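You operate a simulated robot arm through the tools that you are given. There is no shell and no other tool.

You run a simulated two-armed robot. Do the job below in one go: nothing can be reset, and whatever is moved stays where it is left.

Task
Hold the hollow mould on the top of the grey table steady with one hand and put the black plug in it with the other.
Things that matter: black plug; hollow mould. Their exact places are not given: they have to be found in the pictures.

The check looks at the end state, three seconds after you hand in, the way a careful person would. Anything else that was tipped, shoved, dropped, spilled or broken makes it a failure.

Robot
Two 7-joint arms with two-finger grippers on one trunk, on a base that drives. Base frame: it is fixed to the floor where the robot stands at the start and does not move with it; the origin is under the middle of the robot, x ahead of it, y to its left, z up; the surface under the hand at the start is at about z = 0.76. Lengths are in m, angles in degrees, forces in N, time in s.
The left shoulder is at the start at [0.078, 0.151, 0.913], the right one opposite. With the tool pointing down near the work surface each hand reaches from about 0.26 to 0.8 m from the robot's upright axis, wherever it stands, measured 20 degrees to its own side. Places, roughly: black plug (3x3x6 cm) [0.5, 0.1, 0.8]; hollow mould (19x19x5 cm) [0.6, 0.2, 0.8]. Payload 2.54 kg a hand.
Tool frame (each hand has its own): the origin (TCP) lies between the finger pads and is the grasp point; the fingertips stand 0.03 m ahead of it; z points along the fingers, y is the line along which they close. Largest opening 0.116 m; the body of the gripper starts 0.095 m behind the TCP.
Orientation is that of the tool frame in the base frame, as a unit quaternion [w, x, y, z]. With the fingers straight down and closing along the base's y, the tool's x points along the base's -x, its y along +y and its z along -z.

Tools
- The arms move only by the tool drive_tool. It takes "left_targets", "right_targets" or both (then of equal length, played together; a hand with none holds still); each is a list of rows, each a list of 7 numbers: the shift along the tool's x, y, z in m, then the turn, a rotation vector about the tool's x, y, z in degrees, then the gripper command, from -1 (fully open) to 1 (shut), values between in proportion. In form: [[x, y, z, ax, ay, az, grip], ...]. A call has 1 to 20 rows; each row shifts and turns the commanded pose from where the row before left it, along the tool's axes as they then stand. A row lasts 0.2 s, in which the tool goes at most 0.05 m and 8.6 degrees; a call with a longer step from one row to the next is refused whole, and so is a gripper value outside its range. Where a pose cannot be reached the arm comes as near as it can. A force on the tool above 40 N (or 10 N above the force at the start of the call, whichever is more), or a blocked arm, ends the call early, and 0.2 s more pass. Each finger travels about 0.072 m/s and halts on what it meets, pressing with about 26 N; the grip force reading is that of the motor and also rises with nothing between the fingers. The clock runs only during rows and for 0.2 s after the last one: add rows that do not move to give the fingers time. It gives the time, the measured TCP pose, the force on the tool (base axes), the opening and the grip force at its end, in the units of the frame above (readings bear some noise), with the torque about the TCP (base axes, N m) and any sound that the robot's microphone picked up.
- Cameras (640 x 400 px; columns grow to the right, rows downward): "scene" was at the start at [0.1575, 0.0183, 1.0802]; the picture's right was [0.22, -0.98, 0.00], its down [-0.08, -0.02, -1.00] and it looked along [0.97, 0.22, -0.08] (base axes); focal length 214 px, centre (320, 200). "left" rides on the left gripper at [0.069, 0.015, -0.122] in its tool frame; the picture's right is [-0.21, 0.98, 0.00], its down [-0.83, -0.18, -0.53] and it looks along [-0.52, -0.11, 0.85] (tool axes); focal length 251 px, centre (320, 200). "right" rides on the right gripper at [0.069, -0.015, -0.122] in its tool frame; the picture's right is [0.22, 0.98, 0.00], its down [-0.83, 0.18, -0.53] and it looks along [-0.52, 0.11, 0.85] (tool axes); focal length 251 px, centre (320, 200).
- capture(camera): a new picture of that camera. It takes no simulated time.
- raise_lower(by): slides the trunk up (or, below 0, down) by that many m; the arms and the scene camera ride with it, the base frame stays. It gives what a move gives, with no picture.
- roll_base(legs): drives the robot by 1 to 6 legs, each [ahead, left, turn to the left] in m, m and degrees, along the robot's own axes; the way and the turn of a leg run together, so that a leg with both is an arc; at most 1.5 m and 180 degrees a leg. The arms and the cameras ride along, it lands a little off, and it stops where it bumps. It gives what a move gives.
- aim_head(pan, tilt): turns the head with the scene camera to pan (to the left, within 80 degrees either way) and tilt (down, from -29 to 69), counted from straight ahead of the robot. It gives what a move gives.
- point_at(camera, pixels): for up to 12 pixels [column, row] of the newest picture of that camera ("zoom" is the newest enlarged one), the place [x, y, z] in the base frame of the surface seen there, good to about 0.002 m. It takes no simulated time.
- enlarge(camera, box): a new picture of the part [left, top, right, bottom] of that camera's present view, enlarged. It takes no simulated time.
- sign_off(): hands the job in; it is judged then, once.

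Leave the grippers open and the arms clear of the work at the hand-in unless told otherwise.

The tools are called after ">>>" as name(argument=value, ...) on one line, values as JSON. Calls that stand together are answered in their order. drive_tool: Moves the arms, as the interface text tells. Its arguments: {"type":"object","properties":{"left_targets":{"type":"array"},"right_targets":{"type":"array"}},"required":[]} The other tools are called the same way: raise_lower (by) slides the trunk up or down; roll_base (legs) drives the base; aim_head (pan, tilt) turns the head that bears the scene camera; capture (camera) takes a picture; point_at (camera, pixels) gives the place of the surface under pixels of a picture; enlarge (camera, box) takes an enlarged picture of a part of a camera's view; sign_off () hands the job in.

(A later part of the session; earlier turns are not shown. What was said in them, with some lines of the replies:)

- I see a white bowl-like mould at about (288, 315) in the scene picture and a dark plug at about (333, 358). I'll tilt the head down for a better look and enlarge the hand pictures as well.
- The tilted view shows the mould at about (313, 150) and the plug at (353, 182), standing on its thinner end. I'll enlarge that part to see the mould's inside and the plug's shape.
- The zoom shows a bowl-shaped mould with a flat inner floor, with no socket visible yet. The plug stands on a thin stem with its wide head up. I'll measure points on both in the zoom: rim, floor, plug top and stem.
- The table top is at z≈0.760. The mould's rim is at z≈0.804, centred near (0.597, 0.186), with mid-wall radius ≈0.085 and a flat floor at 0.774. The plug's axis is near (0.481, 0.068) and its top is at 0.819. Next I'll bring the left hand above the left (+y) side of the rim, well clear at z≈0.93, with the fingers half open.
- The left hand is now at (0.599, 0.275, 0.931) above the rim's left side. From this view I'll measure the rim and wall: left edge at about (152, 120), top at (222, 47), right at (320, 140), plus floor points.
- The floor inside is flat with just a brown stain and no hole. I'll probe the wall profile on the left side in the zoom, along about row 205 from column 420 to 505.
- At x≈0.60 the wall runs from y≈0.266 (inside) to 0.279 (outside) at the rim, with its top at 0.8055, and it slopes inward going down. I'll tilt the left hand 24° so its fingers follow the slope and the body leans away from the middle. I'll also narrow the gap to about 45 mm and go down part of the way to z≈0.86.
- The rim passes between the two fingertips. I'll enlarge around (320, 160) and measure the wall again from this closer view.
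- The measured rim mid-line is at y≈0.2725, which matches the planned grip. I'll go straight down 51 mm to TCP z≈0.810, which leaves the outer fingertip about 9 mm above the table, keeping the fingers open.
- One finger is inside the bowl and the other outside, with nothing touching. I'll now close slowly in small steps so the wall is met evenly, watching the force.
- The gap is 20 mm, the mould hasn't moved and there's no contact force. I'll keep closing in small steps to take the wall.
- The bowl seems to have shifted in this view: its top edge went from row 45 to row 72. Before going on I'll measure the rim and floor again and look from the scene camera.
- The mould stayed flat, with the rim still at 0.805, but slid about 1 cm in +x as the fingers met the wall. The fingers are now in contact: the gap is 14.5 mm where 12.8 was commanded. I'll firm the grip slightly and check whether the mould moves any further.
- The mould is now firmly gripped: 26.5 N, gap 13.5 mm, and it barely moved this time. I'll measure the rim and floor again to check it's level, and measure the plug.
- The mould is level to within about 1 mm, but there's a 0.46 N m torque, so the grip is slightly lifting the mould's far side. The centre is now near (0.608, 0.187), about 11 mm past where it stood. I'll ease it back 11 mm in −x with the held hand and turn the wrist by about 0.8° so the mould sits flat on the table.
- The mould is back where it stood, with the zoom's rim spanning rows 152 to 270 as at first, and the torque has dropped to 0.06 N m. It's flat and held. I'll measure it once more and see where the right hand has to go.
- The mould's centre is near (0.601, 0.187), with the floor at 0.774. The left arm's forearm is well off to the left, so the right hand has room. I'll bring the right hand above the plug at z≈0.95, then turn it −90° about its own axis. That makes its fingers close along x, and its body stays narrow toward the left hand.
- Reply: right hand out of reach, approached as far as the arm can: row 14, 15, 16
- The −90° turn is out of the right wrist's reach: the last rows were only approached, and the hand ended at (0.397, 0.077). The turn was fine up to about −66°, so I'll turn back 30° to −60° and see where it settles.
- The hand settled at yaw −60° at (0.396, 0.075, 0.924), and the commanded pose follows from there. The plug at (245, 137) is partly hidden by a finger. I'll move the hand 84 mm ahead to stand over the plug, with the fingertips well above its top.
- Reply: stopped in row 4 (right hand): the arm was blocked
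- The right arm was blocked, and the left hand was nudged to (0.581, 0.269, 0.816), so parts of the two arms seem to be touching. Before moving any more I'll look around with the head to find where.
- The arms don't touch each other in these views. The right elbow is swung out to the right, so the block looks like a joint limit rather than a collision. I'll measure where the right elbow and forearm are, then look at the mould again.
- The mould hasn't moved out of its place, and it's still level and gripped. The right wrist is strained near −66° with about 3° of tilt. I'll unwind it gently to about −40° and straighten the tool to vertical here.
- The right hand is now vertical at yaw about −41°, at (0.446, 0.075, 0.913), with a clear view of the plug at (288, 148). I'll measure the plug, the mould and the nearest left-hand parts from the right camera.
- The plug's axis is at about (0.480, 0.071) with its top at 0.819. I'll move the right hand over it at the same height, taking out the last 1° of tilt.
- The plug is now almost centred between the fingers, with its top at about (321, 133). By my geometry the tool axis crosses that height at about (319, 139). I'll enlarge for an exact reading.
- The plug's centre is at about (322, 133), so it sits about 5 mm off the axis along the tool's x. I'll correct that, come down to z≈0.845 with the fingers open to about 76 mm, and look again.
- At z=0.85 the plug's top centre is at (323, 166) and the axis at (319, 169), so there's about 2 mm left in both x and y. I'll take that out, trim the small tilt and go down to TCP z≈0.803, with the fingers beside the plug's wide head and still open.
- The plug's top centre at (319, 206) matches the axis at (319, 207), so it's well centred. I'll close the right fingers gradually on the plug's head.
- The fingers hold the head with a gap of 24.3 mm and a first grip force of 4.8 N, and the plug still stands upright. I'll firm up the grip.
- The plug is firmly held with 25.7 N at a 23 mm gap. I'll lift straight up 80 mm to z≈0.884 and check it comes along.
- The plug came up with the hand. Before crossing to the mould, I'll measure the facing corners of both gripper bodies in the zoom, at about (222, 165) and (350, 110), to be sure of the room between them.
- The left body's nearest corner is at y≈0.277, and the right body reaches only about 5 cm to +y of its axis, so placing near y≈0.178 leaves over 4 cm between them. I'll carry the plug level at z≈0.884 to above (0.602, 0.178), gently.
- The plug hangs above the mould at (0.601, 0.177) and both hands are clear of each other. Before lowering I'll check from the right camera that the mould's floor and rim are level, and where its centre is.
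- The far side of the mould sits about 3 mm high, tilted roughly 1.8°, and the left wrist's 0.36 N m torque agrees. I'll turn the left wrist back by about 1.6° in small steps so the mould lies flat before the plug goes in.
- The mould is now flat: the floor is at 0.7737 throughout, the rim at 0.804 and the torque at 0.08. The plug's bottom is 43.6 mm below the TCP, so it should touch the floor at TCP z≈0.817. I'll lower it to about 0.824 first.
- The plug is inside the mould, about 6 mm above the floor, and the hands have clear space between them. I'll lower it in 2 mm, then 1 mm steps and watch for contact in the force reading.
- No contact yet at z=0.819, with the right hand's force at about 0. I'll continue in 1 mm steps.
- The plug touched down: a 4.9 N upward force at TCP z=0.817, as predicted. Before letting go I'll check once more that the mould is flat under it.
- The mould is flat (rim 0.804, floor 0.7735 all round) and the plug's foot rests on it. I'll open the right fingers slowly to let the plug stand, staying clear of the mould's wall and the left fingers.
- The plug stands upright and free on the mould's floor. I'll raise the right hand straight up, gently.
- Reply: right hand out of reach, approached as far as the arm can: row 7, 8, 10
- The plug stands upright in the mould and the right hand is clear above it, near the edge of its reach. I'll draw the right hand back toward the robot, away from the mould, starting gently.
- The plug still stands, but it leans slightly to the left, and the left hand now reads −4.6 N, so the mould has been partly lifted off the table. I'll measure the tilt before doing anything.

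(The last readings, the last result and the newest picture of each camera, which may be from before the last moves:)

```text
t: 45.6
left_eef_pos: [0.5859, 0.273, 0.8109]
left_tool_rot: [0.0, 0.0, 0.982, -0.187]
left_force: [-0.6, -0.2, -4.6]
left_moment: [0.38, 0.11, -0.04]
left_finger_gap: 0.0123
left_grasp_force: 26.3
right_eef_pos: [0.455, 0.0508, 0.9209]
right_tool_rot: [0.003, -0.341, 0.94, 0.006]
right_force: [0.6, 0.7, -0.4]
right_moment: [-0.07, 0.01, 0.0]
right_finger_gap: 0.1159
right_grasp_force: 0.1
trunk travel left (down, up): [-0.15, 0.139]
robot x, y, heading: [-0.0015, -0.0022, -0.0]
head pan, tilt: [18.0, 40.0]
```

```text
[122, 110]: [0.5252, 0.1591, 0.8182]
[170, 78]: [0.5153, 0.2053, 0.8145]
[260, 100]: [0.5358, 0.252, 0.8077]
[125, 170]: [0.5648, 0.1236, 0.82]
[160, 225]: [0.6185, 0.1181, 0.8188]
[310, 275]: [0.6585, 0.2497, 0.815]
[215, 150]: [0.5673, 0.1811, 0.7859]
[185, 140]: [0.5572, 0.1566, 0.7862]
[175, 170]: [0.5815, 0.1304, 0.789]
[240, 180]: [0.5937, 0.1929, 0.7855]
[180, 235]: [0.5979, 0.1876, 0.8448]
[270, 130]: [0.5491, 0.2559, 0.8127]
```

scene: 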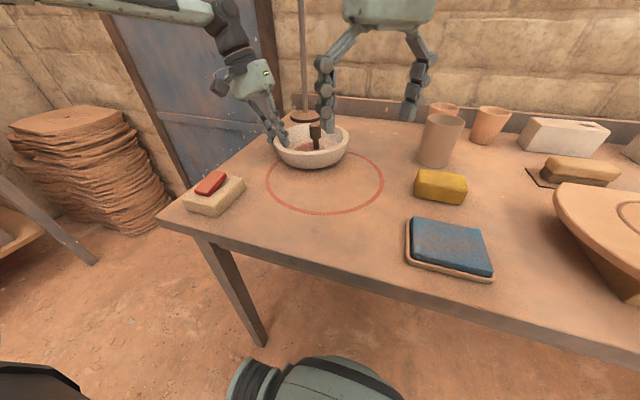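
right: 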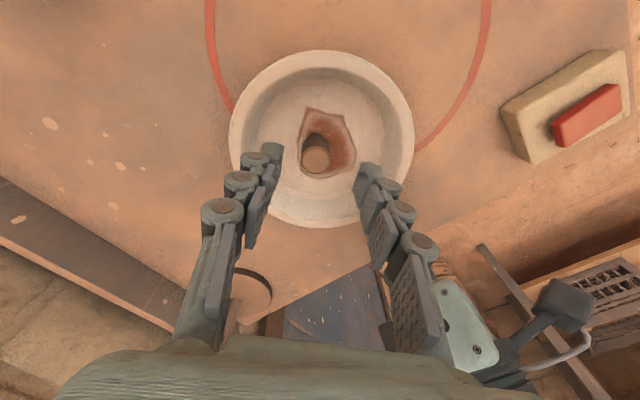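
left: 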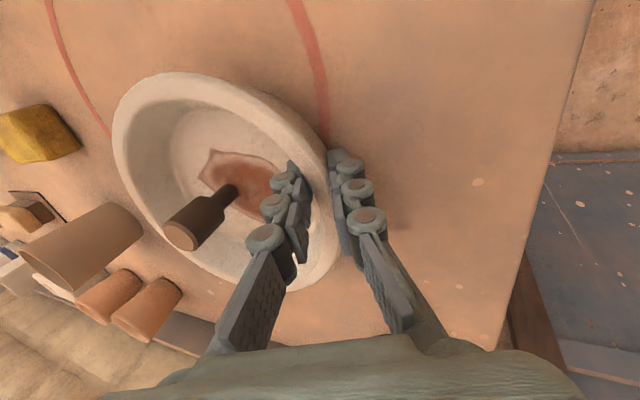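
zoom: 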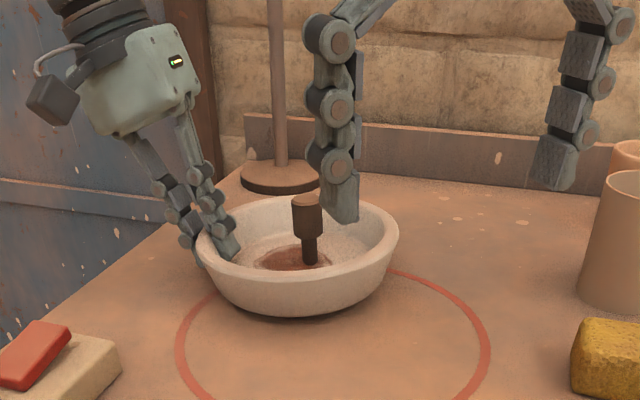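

The mould is hanging level-ish in the left grip: its centre is about 12 mm up and its right side about 3° high, with the plug still standing in it. I'll turn the left wrist back by 3° very gently, then lower the mould toward the table.

>>> drive_tool(left_targets=[[0, 0, 0, -0.2, 0, 0, 0.82], [0, 0, 0, -0.3, 0, 0, 0.82], [0, 0, 0, -0.3, 0, 0, 0.82], [0, 0, 0, -0.3, 0, 0, 0.82], [0, 0, 0, -0.3, 0, 0, 0.82], [0, 0, 0, -0.3, 0, 0, 0.82], [0, 0, 0, -0.3, 0, 0, 0.82], [0, 0, 0, -0.3, 0, 0, 0.82], [0, 0, 0, -0.3, 0, 0, 0.82], [0, 0, 0, -0.2, 0, 0, 0.82], [0, 0, 0, 0, 0, 0, 0.82]])

>>> enlarge(camera="scene", box=[240, 50, 400, 200])

>>> capture(camera="left")

>>> point_at(camera="zoom", pixels=[[300, 290], [200, 252], [390, 240], [270, 203], [370, 208], [300, 262], [265, 240], [350, 260], [306, 205]])

>>> point_at(camera="left", pixels=[[122, 110], [170, 78], [260, 100], [125, 170], [160, 225], [310, 275], [215, 150], [185, 140], [240, 180], [230, 130]])

```text
t: 48.0
left_eef_pos: [0.585, 0.2739, 0.81]
left_tool_rot: [0.0, 0.0, 0.987, -0.163]
left_force: [0.1, -0.2, -5.3]
left_moment: [0.36, 0.09, 0.03]
left_finger_gap: 0.0121
left_grasp_force: 26.0
right_eef_pos: [0.4542, 0.0526, 0.9196]
right_tool_rot: [0.0, -0.342, 0.94, 0.003]
right_force: [0.3, -0.1, 0.1]
right_moment: [-0.01, 0.0, -0.03]
right_finger_gap: 0.1162
right_grasp_force: 0.0
trunk travel left (down, up): [-0.15, 0.139]
robot x, y, heading: [0.0012, -0.0025, 0.1]
head pan, tilt: [18.0, 40.0]
```

```text
2.67 times, centred on (320, 125) of scene
```

zoom: 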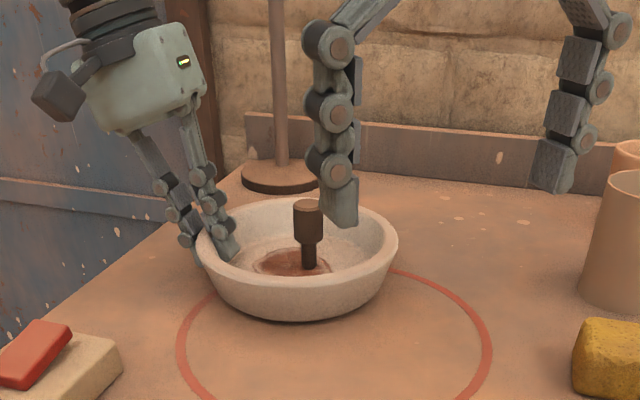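

```text
taken
```

left: 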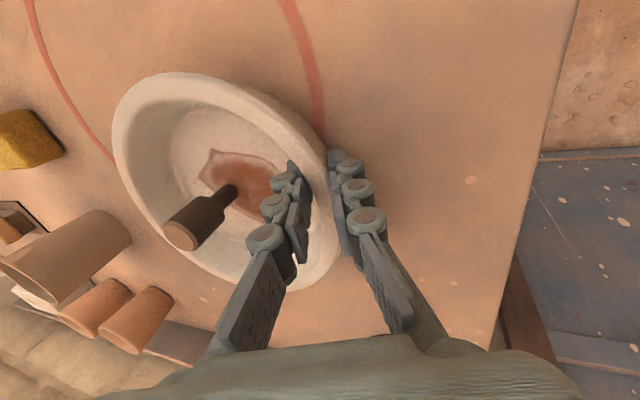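

```text
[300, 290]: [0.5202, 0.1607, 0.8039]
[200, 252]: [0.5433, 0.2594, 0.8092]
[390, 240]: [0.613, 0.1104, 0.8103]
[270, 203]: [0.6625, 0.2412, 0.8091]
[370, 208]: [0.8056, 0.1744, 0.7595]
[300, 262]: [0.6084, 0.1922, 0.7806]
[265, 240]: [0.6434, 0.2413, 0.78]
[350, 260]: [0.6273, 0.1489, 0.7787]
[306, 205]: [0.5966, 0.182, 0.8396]
```

```text
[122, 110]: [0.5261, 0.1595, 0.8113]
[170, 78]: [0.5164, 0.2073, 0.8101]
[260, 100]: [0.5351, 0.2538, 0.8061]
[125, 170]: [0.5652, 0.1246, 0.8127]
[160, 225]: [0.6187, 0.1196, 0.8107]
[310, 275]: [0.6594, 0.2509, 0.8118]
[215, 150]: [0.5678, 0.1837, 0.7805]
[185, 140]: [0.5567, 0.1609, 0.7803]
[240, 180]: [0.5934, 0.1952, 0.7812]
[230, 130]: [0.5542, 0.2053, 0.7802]
```

The mould is level now, with the floor at about 0.780 all over, the rim at 0.810 and the plug upright. It hangs about 6.5 mm above the table, so I'll lower it straight down by 5 mm gently.

>>> drive_tool(left_targets=[[0, 0.00016, 0.0005, 0, 0, 0, 0.82], [0, 0.00032, 0.00095, 0, 0, 0, 0.82], [0, 0.00032, 0.00095, 0, 0, 0, 0.82], [0, 0.00032, 0.00095, 0, 0, 0, 0.82], [0, 0.00032, 0.00095, 0, 0, 0, 0.82], [0, 0.00016, 0.0005, 0, 0, 0, 0.82], [0, 0, 0, 0, 0, 0, 0.82]])

>>> capture(camera="left")

>>> point_at(camera="left", pixels=[[122, 110], [170, 78], [125, 170], [160, 225], [310, 275], [215, 150], [185, 140], [240, 180], [230, 130]])

```text
t: 49.6
left_eef_pos: [0.5864, 0.2752, 0.8052]
left_tool_rot: [0.001, 0.0, 0.987, -0.163]
left_force: [-0.5, -0.1, -4.9]
left_moment: [0.36, 0.1, 0.0]
left_finger_gap: 0.0122
left_grasp_force: 25.5
right_eef_pos: [0.4553, 0.0529, 0.9196]
right_tool_rot: [0.0, -0.342, 0.94, 0.004]
right_force: [-0.2, -0.2, 0.7]
right_moment: [0.0, -0.01, 0.0]
right_finger_gap: 0.1159
right_grasp_force: 0.0
trunk travel left (down, up): [-0.15, 0.139]
robot x, y, heading: [-0.0023, 0.0008, 0.1]
head pan, tilt: [18.0, 40.0]
```

```text
taken
```

left: 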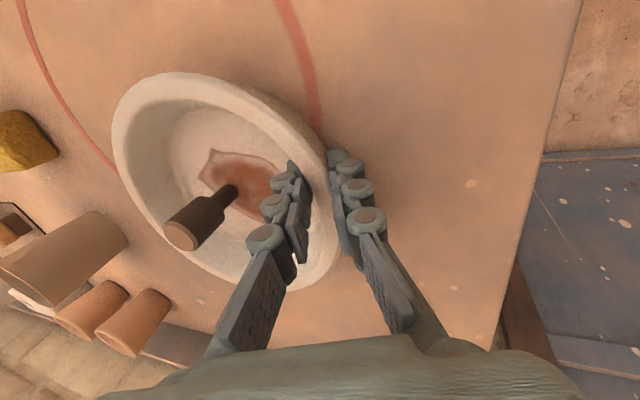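

```text
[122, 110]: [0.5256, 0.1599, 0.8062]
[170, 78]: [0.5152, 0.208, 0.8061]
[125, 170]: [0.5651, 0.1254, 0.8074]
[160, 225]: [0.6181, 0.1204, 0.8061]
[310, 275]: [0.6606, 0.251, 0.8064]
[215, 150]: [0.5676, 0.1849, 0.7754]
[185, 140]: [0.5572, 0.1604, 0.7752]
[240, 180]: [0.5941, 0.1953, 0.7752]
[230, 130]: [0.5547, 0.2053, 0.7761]
```

The floor is at 0.7753 and the mould still hangs freely (−4.9 N), about 1.7 mm to go. I'll continue in half-millimetre steps until the table carries it.

>>> drive_tool(left_targets=[[0, 0.00016, 0.00047, 0, 0, 0, 0.82], [0, 0.00016, 0.00047, 0, 0, 0, 0.82], [0, 0.00016, 0.00047, 0, 0, 0, 0.82], [0, 0, 0, 0, 0, 0, 0.82]])

>>> drive_tool(left_targets=[[0, 0.00016, 0.00047, 0, 0, 0, 0.82], [0, 0, 0, 0, 0, 0, 0.82]])

>>> capture(camera="left")

>>> point_at(camera="left", pixels=[[122, 110], [170, 78], [125, 170], [160, 225], [310, 275], [215, 150], [185, 140], [240, 180], [230, 130]])

```text
t: 50.6
left_eef_pos: [0.586, 0.2747, 0.8042]
left_tool_rot: [0.001, 0.0, 0.987, -0.163]
left_force: [0.4, 1.3, 2.0]
left_moment: [0.28, 0.28, -0.05]
left_finger_gap: 0.0121
left_grasp_force: 26.5
right_eef_pos: [0.4563, 0.0528, 0.9193]
right_tool_rot: [0.002, -0.341, 0.94, 0.004]
right_force: [0.5, -0.2, 0.0]
right_moment: [-0.01, 0.0, -0.02]
right_finger_gap: 0.1157
right_grasp_force: 0.0
trunk travel left (down, up): [-0.15, 0.139]
robot x, y, heading: [0.0001, 0.0031, 0.2]
head pan, tilt: [18.0, 40.0]
```

```text
t: 51.2
left_eef_pos: [0.5866, 0.275, 0.8034]
left_tool_rot: [0.002, 0.0, 0.987, -0.164]
left_force: [2.7, 4.0, 9.0]
left_moment: [0.2, 0.44, -0.05]
left_finger_gap: 0.0121
left_grasp_force: 26.1
right_eef_pos: [0.4545, 0.0521, 0.9194]
right_tool_rot: [0.002, -0.341, 0.94, 0.004]
right_force: [-0.4, -0.8, -0.4]
right_moment: [-0.03, 0.0, 0.03]
right_finger_gap: 0.1158
right_grasp_force: 0.0
trunk travel left (down, up): [-0.15, 0.139]
robot x, y, heading: [-0.0003, -0.0051, 0.1]
head pan, tilt: [18.0, 40.0]
```

```text
taken
```

left: 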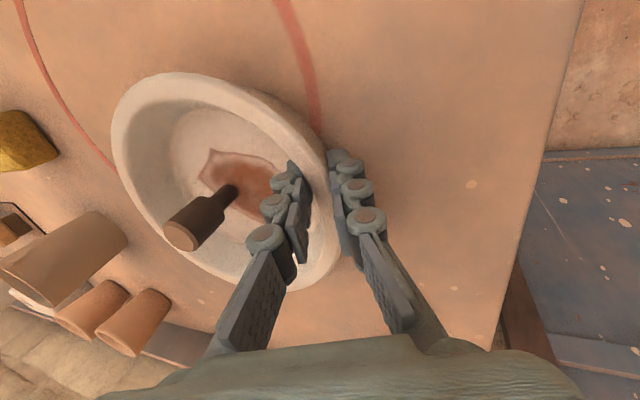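

```text
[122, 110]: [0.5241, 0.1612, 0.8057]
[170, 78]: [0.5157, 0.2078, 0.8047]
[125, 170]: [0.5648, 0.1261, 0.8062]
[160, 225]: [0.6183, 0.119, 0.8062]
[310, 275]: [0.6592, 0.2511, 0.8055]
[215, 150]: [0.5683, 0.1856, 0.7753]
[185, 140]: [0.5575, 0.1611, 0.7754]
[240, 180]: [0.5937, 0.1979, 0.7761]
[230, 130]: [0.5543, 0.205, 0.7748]
```

The table now carries the mould, with a force of about +9 N up. The torques (0.2 and 0.44 N m) suggest it rests on its near-left edge, tilted by about half a degree. I'll trim the left wrist by half a degree about both axes so it beds down evenly.

>>> drive_tool(left_targets=[[0, 0, 0, -0.2, 0.2, -0.06, 0.82], [0, 0, 0, -0.2, 0.2, -0.06, 0.82], [0, 0, 0, -0.1, 0.1, -0.03, 0.82], [0, 0, 0, 0, 0, 0, 0.82]])

>>> enlarge(camera="scene", box=[270, 100, 370, 180])

>>> point_at(camera="zoom", pixels=[[270, 310], [100, 220], [515, 190], [230, 118], [480, 140], [250, 240], [420, 230], [400, 210], [200, 200], [285, 118]])

```text
t: 52.2
left_eef_pos: [0.5864, 0.275, 0.8046]
left_tool_rot: [-0.003, -0.001, 0.987, -0.159]
left_force: [6.2, 3.6, 10.7]
left_moment: [0.29, -0.84, 0.21]
left_finger_gap: 0.0121
left_grasp_force: 25.4
right_eef_pos: [0.4548, 0.0522, 0.9201]
right_tool_rot: [0.001, -0.341, 0.94, 0.004]
right_force: [-0.5, 0.6, 0.5]
right_moment: [-0.01, 0.07, 0.01]
right_finger_gap: 0.1161
right_grasp_force: 0.1
trunk travel left (down, up): [-0.15, 0.139]
robot x, y, heading: [-0.0015, -0.0026, 0.0]
head pan, tilt: [18.0, 40.0]
```

```text
5.00 times, centred on (320, 140) of scene
```

zoom: 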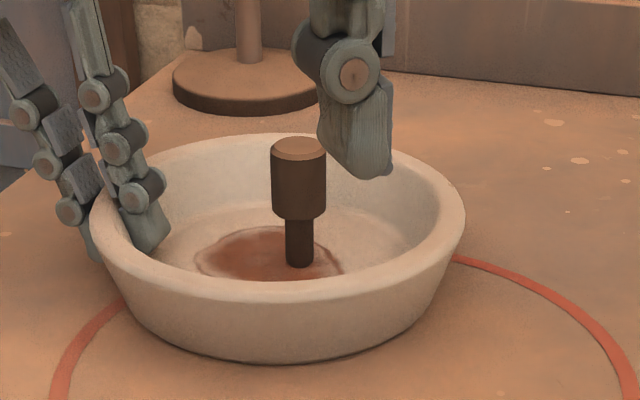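

```text
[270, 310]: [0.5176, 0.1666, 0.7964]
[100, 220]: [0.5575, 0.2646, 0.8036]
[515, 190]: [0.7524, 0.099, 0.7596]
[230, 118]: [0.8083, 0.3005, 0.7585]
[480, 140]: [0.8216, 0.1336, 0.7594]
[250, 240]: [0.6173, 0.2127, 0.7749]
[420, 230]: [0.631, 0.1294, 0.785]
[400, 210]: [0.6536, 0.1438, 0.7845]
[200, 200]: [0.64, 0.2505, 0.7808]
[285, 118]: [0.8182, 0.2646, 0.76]
```

That overshot: the torque about y went from +0.44 to −0.84 N m. I'll take back about 0.33° of that turn and ease the hand up 0.4 mm so the mould is pressed less.

>>> drive_tool(left_targets=[[0, 0, 0, 0, -0.16, 0.05, 0.82], [0, -6e-05, -0.0002, 0, -0.16, 0.05, 0.82], [0, -6e-05, -0.0002, 0, 0, 0, 0.82], [0, 0, 0, 0, 0, 0, 0.82]])

>>> capture(camera="left")

>>> point_at(camera="left", pixels=[[122, 110], [170, 78], [125, 170], [160, 225], [310, 275], [215, 150], [185, 140], [240, 180], [230, 130]])

```text
t: 53.2
left_eef_pos: [0.5855, 0.2741, 0.8045]
left_tool_rot: [-0.001, -0.001, 0.987, -0.159]
left_force: [6.1, 3.3, 12.7]
left_moment: [0.21, 0.28, -0.02]
left_finger_gap: 0.012
left_grasp_force: 25.6
right_eef_pos: [0.4545, 0.0531, 0.9194]
right_tool_rot: [0.001, -0.34, 0.94, 0.004]
right_force: [0.7, 0.3, 0.4]
right_moment: [0.02, -0.03, -0.01]
right_finger_gap: 0.1161
right_grasp_force: 0.1
trunk travel left (down, up): [-0.15, 0.139]
robot x, y, heading: [-0.0002, 0.0004, -0.1]
head pan, tilt: [18.0, 40.0]
```

```text
taken
```

left: 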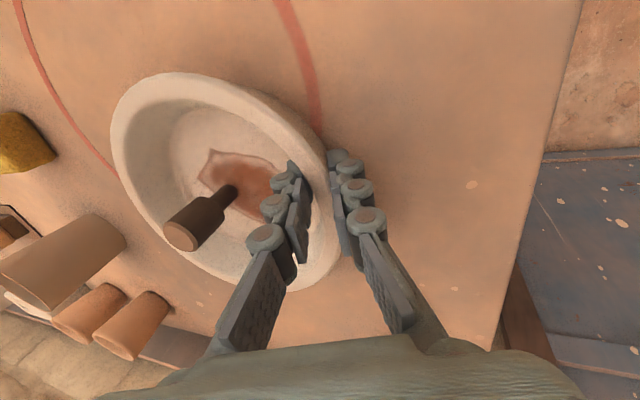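

```text
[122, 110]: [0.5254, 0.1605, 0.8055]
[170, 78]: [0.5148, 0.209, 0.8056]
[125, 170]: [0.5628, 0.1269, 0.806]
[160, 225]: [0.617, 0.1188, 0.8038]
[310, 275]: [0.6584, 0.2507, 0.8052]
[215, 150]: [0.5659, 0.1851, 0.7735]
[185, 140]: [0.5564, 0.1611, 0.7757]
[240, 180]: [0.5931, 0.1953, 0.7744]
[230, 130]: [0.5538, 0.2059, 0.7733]
```

The mould is flat within about 1 mm and the torques are small (0.21 and 0.28 N m), but it's pressed down with about 12.7 N. I'll ease up 0.5 mm to unload it before opening.

>>> drive_tool(left_targets=[[0, -8e-05, -0.00025, 0, 0, 0, 0.82], [0, -8e-05, -0.00025, 0, 0, 0, 0.82], [0, 0, 0, 0, 0, 0, 0.82]])

```text
t: 54.0
left_eef_pos: [0.5864, 0.2748, 0.8041]
left_tool_rot: [-0.002, 0.001, 0.987, -0.159]
left_force: [3.9, 2.0, 7.5]
left_moment: [0.25, 0.1, 0.07]
left_finger_gap: 0.0121
left_grasp_force: 25.3
right_eef_pos: [0.4547, 0.0509, 0.9179]
right_tool_rot: [0.001, -0.341, 0.94, 0.004]
right_force: [-0.1, -0.1, 1.0]
right_moment: [0.0, -0.02, 0.0]
right_finger_gap: 0.1159
right_grasp_force: 0.0
trunk travel left (down, up): [-0.15, 0.139]
robot x, y, heading: [0.0017, 0.0022, -0.3]
head pan, tilt: [18.0, 40.0]
```

The press is down to 7.5 N with low torques. I'll ease up another 0.2 mm and then open the left fingers in very small steps, so the mould isn't jerked.

>>> drive_tool(left_targets=[[0, -7e-05, -0.0002, 0, 0, 0, 0.82], [0, 0, 0, 0, 0, 0, 0.8], [0, 0, 0, 0, 0, 0, 0.79], [0, 0, 0, 0, 0, 0, 0.785], [0, 0, 0, 0, 0, 0, 0.78], [0, 0, 0, 0, 0, 0, 0.775], [0, 0, 0, 0, 0, 0, 0.77], [0, 0, 0, 0, 0, 0, 0.76], [0, 0, 0, 0, 0, 0, 0.75], [0, 0, 0, 0, 0, 0, 0.73], [0, 0, 0, 0, 0, 0, 0.71], [0, 0, 0, 0, 0, 0, 0.69], [0, 0, 0, 0, 0, 0, 0.69]])

>>> capture(camera="left")

>>> enlarge(camera="scene", box=[270, 100, 370, 180])

```text
t: 56.9
left_eef_pos: [0.586, 0.2752, 0.8037]
left_tool_rot: [-0.001, 0.0, 0.987, -0.159]
left_force: [0.3, 0.8, -0.6]
left_moment: [-0.01, -0.01, -0.01]
left_finger_gap: 0.018
left_grasp_force: 0.0
right_eef_pos: [0.4552, 0.0524, 0.9184]
right_tool_rot: [0.001, -0.341, 0.94, 0.004]
right_force: [-0.4, -0.4, 0.1]
right_moment: [-0.02, 0.0, -0.04]
right_finger_gap: 0.116
right_grasp_force: 0.0
trunk travel left (down, up): [-0.15, 0.139]
robot x, y, heading: [0.0029, -0.0, -0.1]
head pan, tilt: [18.0, 40.0]
```

```text
taken
```

left: 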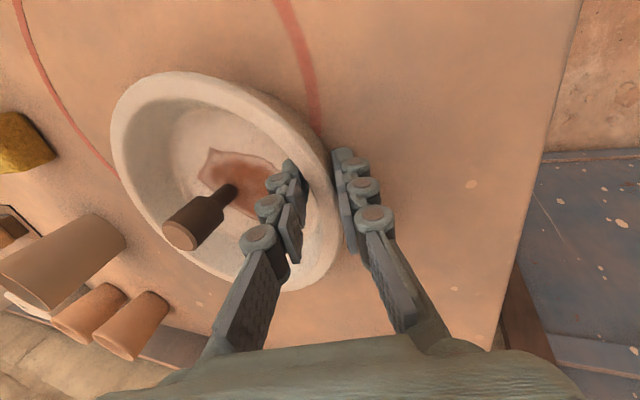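

```text
5.00 times, centred on (320, 140) of scene
```

zoom: 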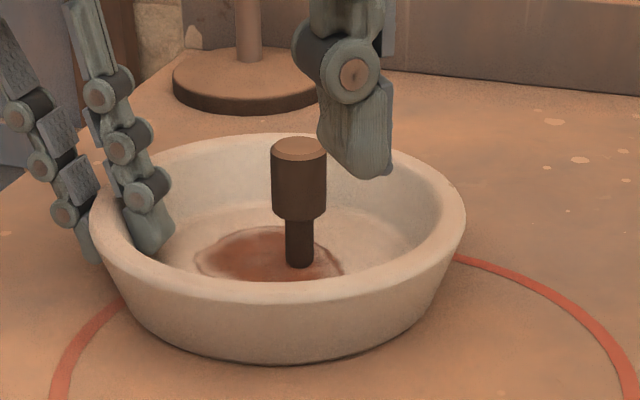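

The left fingers are free, with near-zero force and torque, and the plug is still upright in the flat mould. I'll open the left fingers to about 45 mm and withdraw straight back along the fingers.

>>> drive_tool(left_targets=[[0, 0, 0, 0, 0, 0, 0.6], [0, 0, 0, 0, 0, 0, 0.5], [0, 0, 0, 0, 0, 0, 0.4], [0, 0, 0, 0, 0, 0, 0.3], [0, 0, 0, 0, 0, 0, 0.25], [0, 0, -0.004, 0, 0, 0, 0.25], [0, 0, -0.008, 0, 0, 0, 0.25], [0, 0, -0.01, 0, 0, 0, 0.25], [0, 0, -0.012, 0, 0, 0, 0.25], [0, 0, -0.015, 0, 0, 0, 0.25], [0, 0, -0.015, 0, 0, 0, 0.25], [0, 0, -0.015, 0, 0, 0, 0.25], [0, 0, -0.01, 0, 0, 0, 0.25], [0, 0, 0, 0, 0, 0, 0.25]])

>>> capture(camera="left")

>>> capture(camera="scene")

>>> enlarge(camera="scene", box=[270, 100, 370, 180])

```text
t: 59.9
left_eef_pos: [0.5859, 0.3045, 0.8887]
left_tool_rot: [-0.002, 0.0, 0.987, -0.159]
left_force: [0.1, -0.4, -0.5]
left_moment: [-0.03, 0.02, -0.01]
left_finger_gap: 0.0433
left_grasp_force: 0.0
right_eef_pos: [0.4548, 0.053, 0.9192]
right_tool_rot: [0.001, -0.341, 0.94, 0.004]
right_force: [-0.1, -0.3, 0.8]
right_moment: [-0.01, -0.01, 0.02]
right_finger_gap: 0.1158
right_grasp_force: 0.1
trunk travel left (down, up): [-0.15, 0.139]
robot x, y, heading: [-0.0008, 0.0013, -0.2]
head pan, tilt: [18.0, 40.0]
```

```text
taken
```

left: 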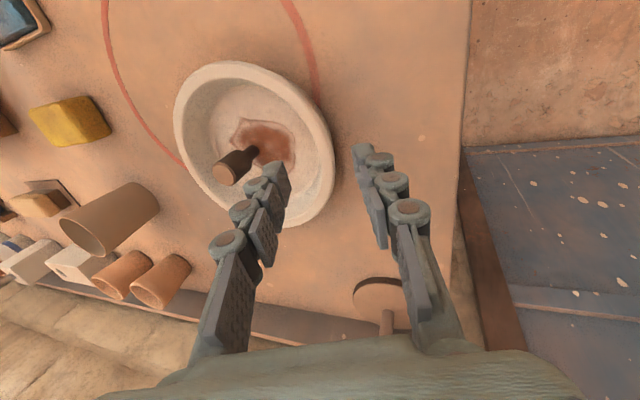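

```text
taken
```

scene: 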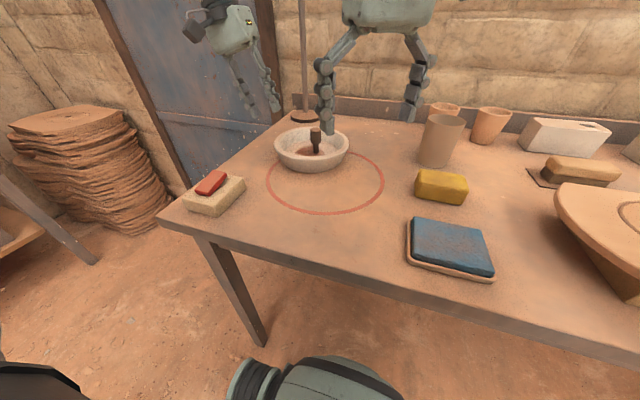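

```text
5.00 times, centred on (320, 140) of scene
```

zoom: 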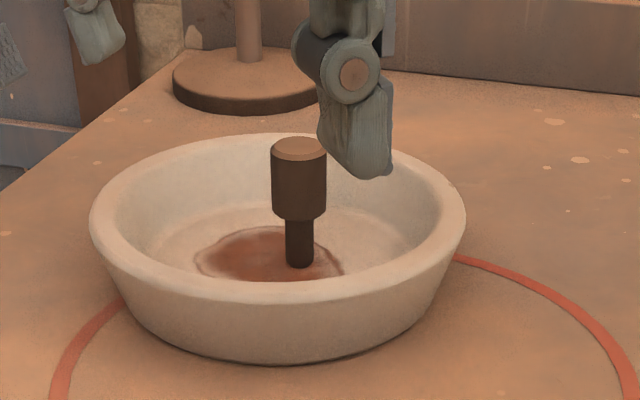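

Both hands are off the work: the plug stands upright in the mould, which sits flat on the table. I'll now draw both arms away, the left up and to the left and the right up and back, with the grippers fully open.

>>> drive_tool(left_targets=[[0.005, 0.006, -0.0153, 0, 0, 0, 0.2], [0.0092, 0.0115, -0.0153, 0, 0, 0, 0.0], [0.0092, 0.0115, -0.0153, 0, 0, 0, -0.3], [0.0092, 0.0115, -0.0153, 0, 0, 0, -0.6], [0.0092, 0.0115, -0.0153, 0, 0, 0, -1], [0.0092, 0.0115, -0.0153, 0, 0, 0, -1], [0.0092, 0.0115, -0.0153, 0, 0, 0, -1], [0, 0, 0, 0, 0, 0, -1]], right_targets=[[0.005, 0.001, -0.0234, 0, 0, 0, -1], [0.0173, 0.0031, -0.0234, 0, 0, 0, -1], [0.0173, 0.0031, -0.0234, 0, 0, 0, -1], [0.0173, 0.0031, -0.0234, 0, 0, 0, -1], [0.0173, 0.0031, -0.0234, 0, 0, 0, -1], [0.0173, 0.0031, -0.0234, 0, 0, 0, -1], [0, 0, 0, 0, 0, 0, -1], [0, 0, 0, 0, 0, 0, -1]])

>>> capture(camera="scene")

>>> enlarge(camera="scene", box=[270, 100, 370, 180])

>>> point_at(camera="zoom", pixels=[[270, 293], [95, 215], [460, 210], [280, 137], [250, 260], [400, 230], [298, 147], [300, 255], [200, 215], [420, 165]])

>>> capture(camera="right")

```text
t: 61.6
left_eef_pos: [0.5255, 0.4086, 0.9681]
left_tool_rot: [-0.001, -0.001, 0.987, -0.159]
left_force: [-0.1, 0.2, 1.0]
left_moment: [0.0, -0.02, 0.01]
left_finger_gap: 0.1157
left_grasp_force: 0.0
right_eef_pos: [0.3749, 0.0058, 1.0609]
right_tool_rot: [0.001, -0.341, 0.94, 0.004]
right_force: [-0.1, -0.5, -0.8]
right_moment: [0.01, 0.03, -0.02]
right_finger_gap: 0.116
right_grasp_force: 0.0
trunk travel left (down, up): [-0.15, 0.139]
robot x, y, heading: [0.0008, -0.0035, -0.3]
head pan, tilt: [18.0, 40.0]
```

```text
taken
```

scene: 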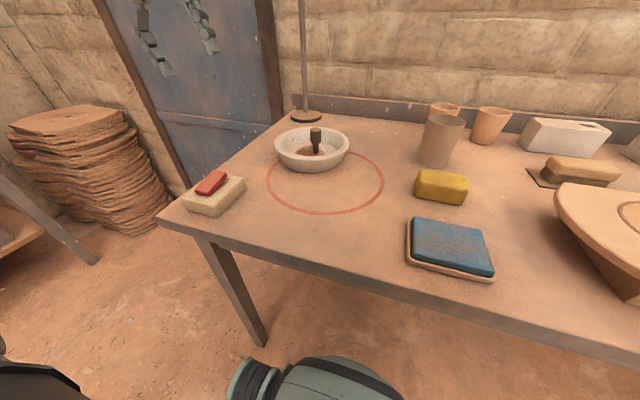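

```text
5.00 times, centred on (320, 140) of scene
```

zoom: 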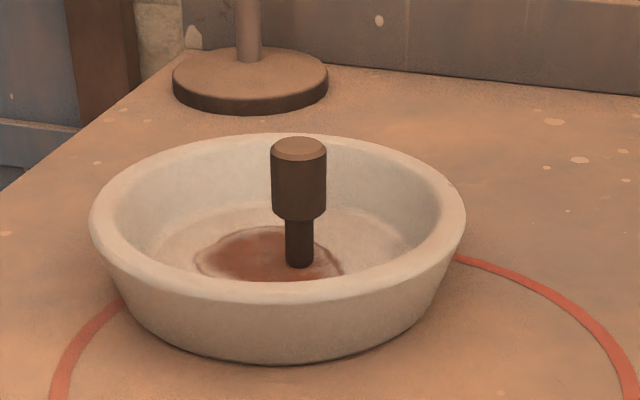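

```text
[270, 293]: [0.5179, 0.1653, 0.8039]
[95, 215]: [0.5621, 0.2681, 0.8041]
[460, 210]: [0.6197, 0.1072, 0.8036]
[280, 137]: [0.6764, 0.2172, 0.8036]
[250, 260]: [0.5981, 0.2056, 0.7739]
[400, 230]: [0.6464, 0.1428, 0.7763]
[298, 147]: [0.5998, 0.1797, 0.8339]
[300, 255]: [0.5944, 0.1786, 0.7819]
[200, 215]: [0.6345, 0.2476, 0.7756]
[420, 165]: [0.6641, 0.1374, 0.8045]
```

```text
taken
```

right: 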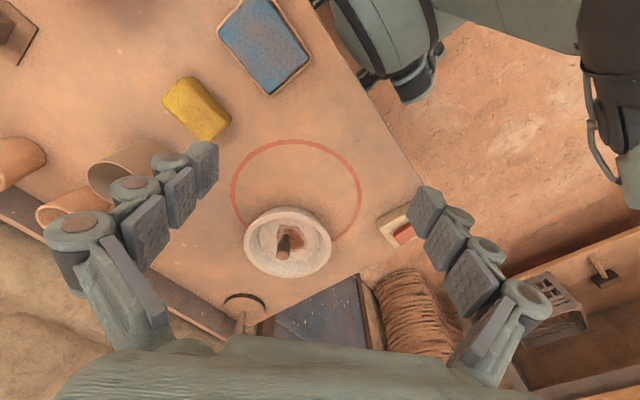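

The mould sits flat at about (0.597, 0.191), with its rim at 0.804 all round, about 5 mm from where it first stood. The plug stands upright inside it, with its top at 0.834. Both grippers are open and clear, and nothing else on the table has moved, so I'm handing in.

>>> sign_off()

```text
The job is handed in.
```

The black plug is standing upright inside the hollow mould, and I've handed the job in. The left hand held the mould by its rim while the right hand set the plug down.

- **End state:** the mould sits flat on the table, about 5 mm from where it started. Both grippers are open and clear, and nothing else on the table looked moved in the last pictures.
- **First slip:** the mould slid about 1 cm when the left fingers first closed on it. I eased it back before placing the plug.
- **Second slip:** while the right hand was withdrawing, the left grip lifted the mould about 12 mm and tilted it about 3°. The plug stayed standing, and I levelled the mould and lowered it back to the table before letting go.
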